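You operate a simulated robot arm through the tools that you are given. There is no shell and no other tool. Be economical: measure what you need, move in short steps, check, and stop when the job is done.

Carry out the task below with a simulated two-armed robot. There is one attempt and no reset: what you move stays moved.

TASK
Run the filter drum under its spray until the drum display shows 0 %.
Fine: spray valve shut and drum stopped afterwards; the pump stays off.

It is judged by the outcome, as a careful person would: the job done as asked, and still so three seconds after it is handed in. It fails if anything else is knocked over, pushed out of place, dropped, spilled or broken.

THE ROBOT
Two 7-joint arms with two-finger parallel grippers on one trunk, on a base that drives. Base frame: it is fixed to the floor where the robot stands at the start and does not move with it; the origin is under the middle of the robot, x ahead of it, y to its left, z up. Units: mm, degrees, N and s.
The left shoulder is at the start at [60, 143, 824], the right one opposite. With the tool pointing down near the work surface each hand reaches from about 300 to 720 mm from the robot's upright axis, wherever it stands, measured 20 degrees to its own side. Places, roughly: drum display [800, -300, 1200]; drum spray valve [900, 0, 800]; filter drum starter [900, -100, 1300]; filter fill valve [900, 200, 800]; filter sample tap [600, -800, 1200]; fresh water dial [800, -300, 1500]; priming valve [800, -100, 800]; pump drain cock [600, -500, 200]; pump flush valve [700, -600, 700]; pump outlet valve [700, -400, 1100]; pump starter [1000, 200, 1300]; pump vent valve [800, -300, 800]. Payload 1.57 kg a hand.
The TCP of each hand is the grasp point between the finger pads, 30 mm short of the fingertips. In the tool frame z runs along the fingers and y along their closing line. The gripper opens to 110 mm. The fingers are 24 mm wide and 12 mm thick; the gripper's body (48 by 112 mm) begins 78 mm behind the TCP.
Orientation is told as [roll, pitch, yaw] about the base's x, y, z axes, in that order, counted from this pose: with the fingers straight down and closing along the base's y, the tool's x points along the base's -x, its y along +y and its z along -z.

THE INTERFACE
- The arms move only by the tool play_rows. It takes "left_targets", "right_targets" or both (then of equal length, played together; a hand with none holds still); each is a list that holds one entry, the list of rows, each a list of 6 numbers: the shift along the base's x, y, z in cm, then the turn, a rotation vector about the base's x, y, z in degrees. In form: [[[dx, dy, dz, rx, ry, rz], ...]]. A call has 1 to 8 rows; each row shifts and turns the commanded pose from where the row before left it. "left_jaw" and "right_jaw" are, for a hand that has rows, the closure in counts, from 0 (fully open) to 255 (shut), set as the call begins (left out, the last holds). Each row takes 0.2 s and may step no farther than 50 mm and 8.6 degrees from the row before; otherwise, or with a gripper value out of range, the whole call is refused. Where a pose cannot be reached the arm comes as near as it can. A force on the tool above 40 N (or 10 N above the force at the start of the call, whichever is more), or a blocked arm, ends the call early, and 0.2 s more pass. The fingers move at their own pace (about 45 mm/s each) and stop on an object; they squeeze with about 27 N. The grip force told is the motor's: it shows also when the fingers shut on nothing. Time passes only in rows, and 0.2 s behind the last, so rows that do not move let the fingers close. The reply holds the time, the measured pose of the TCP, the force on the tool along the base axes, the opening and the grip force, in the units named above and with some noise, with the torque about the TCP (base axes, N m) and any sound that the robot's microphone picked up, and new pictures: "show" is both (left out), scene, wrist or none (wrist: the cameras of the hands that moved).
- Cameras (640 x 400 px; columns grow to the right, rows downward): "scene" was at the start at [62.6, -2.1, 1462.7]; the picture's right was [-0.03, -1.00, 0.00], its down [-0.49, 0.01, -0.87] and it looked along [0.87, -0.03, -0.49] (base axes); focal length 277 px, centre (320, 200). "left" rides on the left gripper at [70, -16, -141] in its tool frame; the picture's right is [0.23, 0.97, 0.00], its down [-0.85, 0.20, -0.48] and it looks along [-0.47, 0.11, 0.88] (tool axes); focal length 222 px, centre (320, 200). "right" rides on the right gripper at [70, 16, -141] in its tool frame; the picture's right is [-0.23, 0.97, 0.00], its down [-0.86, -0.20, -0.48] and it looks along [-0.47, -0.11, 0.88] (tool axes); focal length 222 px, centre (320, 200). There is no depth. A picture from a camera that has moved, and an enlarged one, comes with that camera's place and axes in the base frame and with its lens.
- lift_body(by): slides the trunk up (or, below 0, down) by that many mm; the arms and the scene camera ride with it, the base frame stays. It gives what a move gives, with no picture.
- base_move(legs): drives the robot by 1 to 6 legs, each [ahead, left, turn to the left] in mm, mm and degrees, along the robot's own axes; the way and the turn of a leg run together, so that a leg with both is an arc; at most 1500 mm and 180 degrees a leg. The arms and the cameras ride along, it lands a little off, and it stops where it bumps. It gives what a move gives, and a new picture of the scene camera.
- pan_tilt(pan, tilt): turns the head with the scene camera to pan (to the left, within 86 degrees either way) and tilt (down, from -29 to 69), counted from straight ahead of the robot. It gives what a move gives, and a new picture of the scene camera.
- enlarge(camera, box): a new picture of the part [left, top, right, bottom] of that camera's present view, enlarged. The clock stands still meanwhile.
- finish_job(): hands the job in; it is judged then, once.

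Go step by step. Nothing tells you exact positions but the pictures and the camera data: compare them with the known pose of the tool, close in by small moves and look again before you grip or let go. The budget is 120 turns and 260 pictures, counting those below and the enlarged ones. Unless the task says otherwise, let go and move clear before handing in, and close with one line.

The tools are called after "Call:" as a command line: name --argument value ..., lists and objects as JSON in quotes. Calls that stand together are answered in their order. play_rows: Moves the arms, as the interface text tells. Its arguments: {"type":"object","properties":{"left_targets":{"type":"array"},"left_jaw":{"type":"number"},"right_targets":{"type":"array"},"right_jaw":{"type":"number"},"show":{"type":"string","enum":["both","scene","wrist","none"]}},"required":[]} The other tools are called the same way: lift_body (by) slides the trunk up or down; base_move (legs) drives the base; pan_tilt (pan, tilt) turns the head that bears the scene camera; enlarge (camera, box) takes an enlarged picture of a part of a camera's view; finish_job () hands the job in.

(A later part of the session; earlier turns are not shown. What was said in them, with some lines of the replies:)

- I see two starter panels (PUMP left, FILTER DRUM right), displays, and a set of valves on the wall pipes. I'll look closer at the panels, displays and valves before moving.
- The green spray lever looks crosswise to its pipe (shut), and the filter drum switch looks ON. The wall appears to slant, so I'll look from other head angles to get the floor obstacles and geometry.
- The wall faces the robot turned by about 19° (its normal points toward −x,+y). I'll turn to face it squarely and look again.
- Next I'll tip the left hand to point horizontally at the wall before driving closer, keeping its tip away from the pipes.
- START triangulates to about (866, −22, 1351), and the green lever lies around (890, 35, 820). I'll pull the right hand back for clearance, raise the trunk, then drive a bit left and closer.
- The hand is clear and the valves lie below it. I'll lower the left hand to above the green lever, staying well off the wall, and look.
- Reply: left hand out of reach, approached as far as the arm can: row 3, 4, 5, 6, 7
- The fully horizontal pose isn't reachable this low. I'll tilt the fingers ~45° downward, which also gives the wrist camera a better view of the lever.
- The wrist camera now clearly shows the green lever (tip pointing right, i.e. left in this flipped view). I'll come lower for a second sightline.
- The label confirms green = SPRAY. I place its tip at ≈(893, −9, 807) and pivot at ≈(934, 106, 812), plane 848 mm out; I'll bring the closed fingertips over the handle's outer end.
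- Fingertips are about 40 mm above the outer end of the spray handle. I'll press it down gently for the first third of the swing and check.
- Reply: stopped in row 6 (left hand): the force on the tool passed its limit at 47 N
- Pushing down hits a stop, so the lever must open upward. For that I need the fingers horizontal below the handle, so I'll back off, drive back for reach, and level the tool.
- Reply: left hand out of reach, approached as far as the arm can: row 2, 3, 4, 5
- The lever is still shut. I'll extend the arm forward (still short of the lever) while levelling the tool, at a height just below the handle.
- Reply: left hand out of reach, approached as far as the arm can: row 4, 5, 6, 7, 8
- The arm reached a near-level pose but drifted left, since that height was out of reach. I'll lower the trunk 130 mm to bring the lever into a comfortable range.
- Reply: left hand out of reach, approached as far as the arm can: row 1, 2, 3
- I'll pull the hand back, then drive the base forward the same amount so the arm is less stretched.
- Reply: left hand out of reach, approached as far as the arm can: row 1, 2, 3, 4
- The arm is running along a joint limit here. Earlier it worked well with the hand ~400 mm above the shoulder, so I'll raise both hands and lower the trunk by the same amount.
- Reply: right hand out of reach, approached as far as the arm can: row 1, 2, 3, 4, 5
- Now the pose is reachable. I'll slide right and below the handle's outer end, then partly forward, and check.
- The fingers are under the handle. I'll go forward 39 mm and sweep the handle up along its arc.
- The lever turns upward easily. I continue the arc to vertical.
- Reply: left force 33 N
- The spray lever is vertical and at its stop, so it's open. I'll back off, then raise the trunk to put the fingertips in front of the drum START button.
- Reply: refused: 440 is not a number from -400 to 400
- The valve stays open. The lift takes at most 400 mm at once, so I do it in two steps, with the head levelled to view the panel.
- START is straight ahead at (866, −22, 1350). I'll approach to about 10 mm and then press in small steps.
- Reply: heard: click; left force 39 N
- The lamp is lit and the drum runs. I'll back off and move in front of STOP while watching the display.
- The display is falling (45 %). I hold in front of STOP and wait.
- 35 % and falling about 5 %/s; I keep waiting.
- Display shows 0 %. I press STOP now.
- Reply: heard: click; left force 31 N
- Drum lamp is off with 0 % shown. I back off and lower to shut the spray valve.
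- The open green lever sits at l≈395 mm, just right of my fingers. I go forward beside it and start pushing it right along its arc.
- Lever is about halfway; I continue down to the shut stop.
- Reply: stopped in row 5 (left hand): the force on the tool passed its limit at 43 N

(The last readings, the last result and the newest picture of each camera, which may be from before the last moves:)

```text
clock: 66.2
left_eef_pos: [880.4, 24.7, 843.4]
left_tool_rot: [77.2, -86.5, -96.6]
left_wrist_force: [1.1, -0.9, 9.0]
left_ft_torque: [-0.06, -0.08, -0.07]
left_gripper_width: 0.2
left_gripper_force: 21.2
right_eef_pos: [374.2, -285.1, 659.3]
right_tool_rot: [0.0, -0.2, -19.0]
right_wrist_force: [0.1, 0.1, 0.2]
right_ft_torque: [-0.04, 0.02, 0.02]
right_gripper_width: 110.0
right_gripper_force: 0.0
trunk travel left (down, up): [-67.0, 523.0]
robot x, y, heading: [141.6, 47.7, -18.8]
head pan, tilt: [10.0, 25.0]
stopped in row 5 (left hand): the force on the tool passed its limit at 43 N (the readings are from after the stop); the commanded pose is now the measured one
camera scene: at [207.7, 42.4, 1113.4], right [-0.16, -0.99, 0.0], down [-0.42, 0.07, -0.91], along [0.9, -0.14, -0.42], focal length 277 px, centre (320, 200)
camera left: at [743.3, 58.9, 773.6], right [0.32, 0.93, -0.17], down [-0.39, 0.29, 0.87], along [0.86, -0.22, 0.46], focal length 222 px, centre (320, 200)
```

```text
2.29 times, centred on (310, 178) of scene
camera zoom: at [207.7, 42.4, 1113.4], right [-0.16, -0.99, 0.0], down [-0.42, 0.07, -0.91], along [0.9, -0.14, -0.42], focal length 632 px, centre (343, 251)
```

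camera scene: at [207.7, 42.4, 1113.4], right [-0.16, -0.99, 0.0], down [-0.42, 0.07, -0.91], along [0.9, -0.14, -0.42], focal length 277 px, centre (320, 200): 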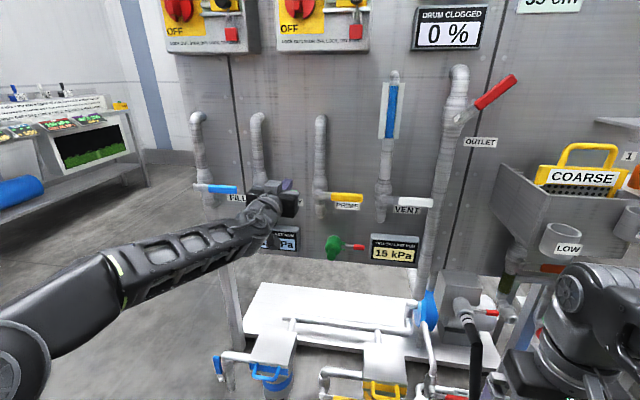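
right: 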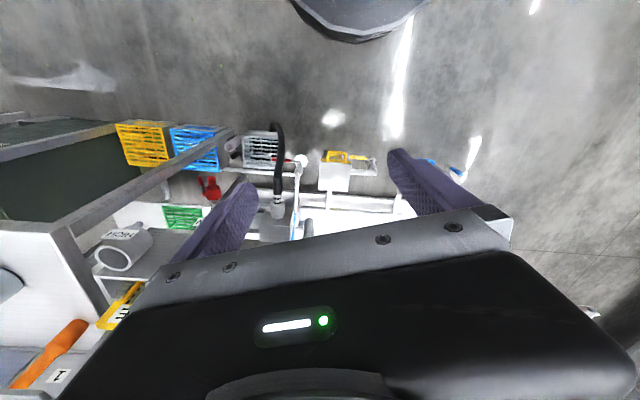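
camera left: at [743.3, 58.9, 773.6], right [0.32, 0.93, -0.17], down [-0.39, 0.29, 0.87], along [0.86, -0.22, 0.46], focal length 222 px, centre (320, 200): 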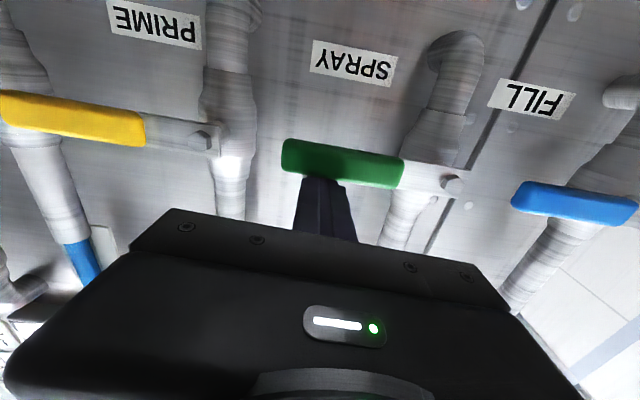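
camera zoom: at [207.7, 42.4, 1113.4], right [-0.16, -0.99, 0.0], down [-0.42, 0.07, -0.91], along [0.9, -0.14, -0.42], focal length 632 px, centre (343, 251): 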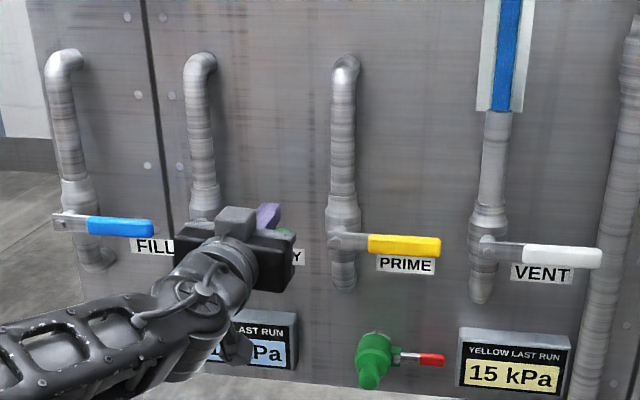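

The lever hit its shut stop and lies parallel to the others. I back away and verify everything.

Call:
play_rows --left_targets '[[[0, 0, 1.5, 0, 0, 0], [-3.8, 1.3, 0.5, 0, 0, 0], [-3.8, 1.3, 0, 0, 0, 0], [-3.8, 1.3, 0, 0, 0, 0], [-2.5, 4, 0, 0, 0, 0], [-1, 4, 0, 0, 0, 0], [0, 4, 0, 0, 0, 0]]]' --show "both"

Call:
enlarge --camera "scene" --box '[170, 90, 450, 265]'

Call:
pan_tilt --pan 10 --tilt -5

```text
clock: 67.8
left_eef_pos: [731.4, 183.1, 859.5]
left_tool_rot: [70.7, -86.5, -90.3]
left_wrist_force: [0.9, 0.3, 0.1]
left_ft_torque: [-0.02, 0.02, 0.02]
left_gripper_width: 0.0
left_gripper_force: 21.7
right_eef_pos: [372.7, -285.8, 658.0]
right_tool_rot: [-0.1, 0.0, -19.1]
right_wrist_force: [0.1, -1.0, 0.6]
right_ft_torque: [0.03, 0.0, 0.03]
right_gripper_width: 109.8
right_gripper_force: 0.0
trunk travel left (down, up): [-67.0, 523.0]
robot x, y, heading: [141.1, 47.7, -18.8]
head pan, tilt: [10.0, 25.0]
camera scene: at [208.3, 42.2, 1113.5], right [-0.16, -0.99, 0.0], down [-0.42, 0.07, -0.91], along [0.9, -0.14, -0.42], focal length 277 px, centre (320, 200)
camera left: at [594.0, 217.8, 791.0], right [0.33, 0.93, -0.17], down [-0.38, 0.3, 0.87], along [0.86, -0.22, 0.45], focal length 222 px, centre (320, 200)
```

scene: 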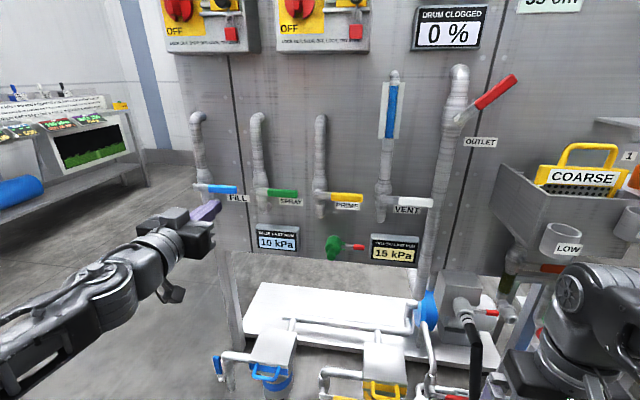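
left: 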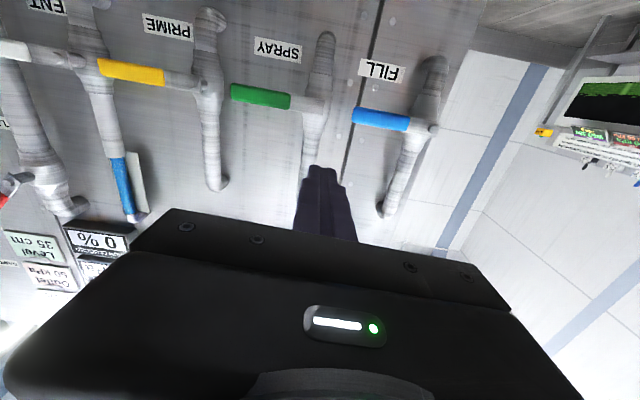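

```text
2.29 times, centred on (310, 178) of scene
camera zoom: at [208.3, 42.2, 1113.5], right [-0.16, -0.99, 0.0], down [-0.42, 0.07, -0.91], along [0.9, -0.14, -0.42], focal length 632 px, centre (343, 251)
```

zoom: 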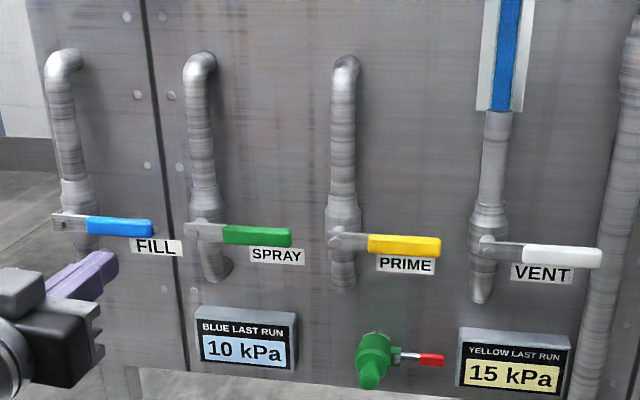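

```text
clock: 68.8
left_eef_pos: [732.4, 183.3, 860.0]
left_tool_rot: [71.5, -86.5, -91.0]
left_wrist_force: [0.1, -0.1, 0.0]
left_ft_torque: [-0.01, 0.01, 0.01]
left_gripper_width: 0.0
left_gripper_force: 21.4
right_eef_pos: [373.1, -285.7, 659.0]
right_tool_rot: [0.0, -0.1, -19.0]
right_wrist_force: [-0.2, -0.8, 0.2]
right_ft_torque: [-0.02, -0.04, 0.0]
right_gripper_width: 109.9
right_gripper_force: 0.0
trunk travel left (down, up): [-67.0, 523.0]
robot x, y, heading: [145.8, 42.4, -18.8]
head pan, tilt: [10.0, -5.0]
camera scene: at [203.7, 43.2, 1161.6], right [-0.16, -0.99, 0.0], down [0.09, -0.01, -1.0], along [0.98, -0.16, 0.09], focal length 277 px, centre (320, 200)
```

scene: 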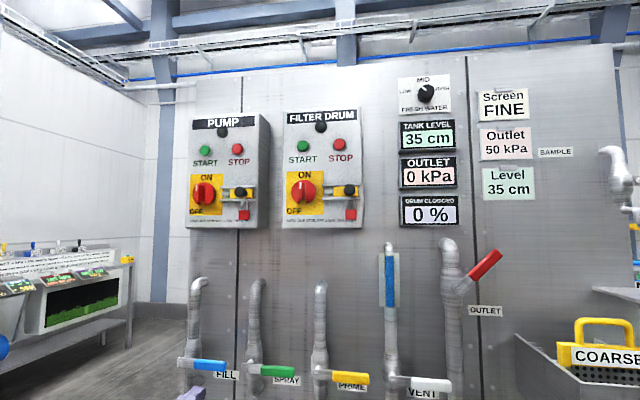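

The drum display reads 0 %, both starter lamps are off, the spray lever is shut, and the hands are clear. I'm handing in.

Call:
finish_job

```text
The job is handed in.
```

The filter drum ran under its spray until the display showed 0 %. The drum is now stopped, the spray valve is shut, and the pump stayed off; the tank level rose from 30 to 35 cm along the way.
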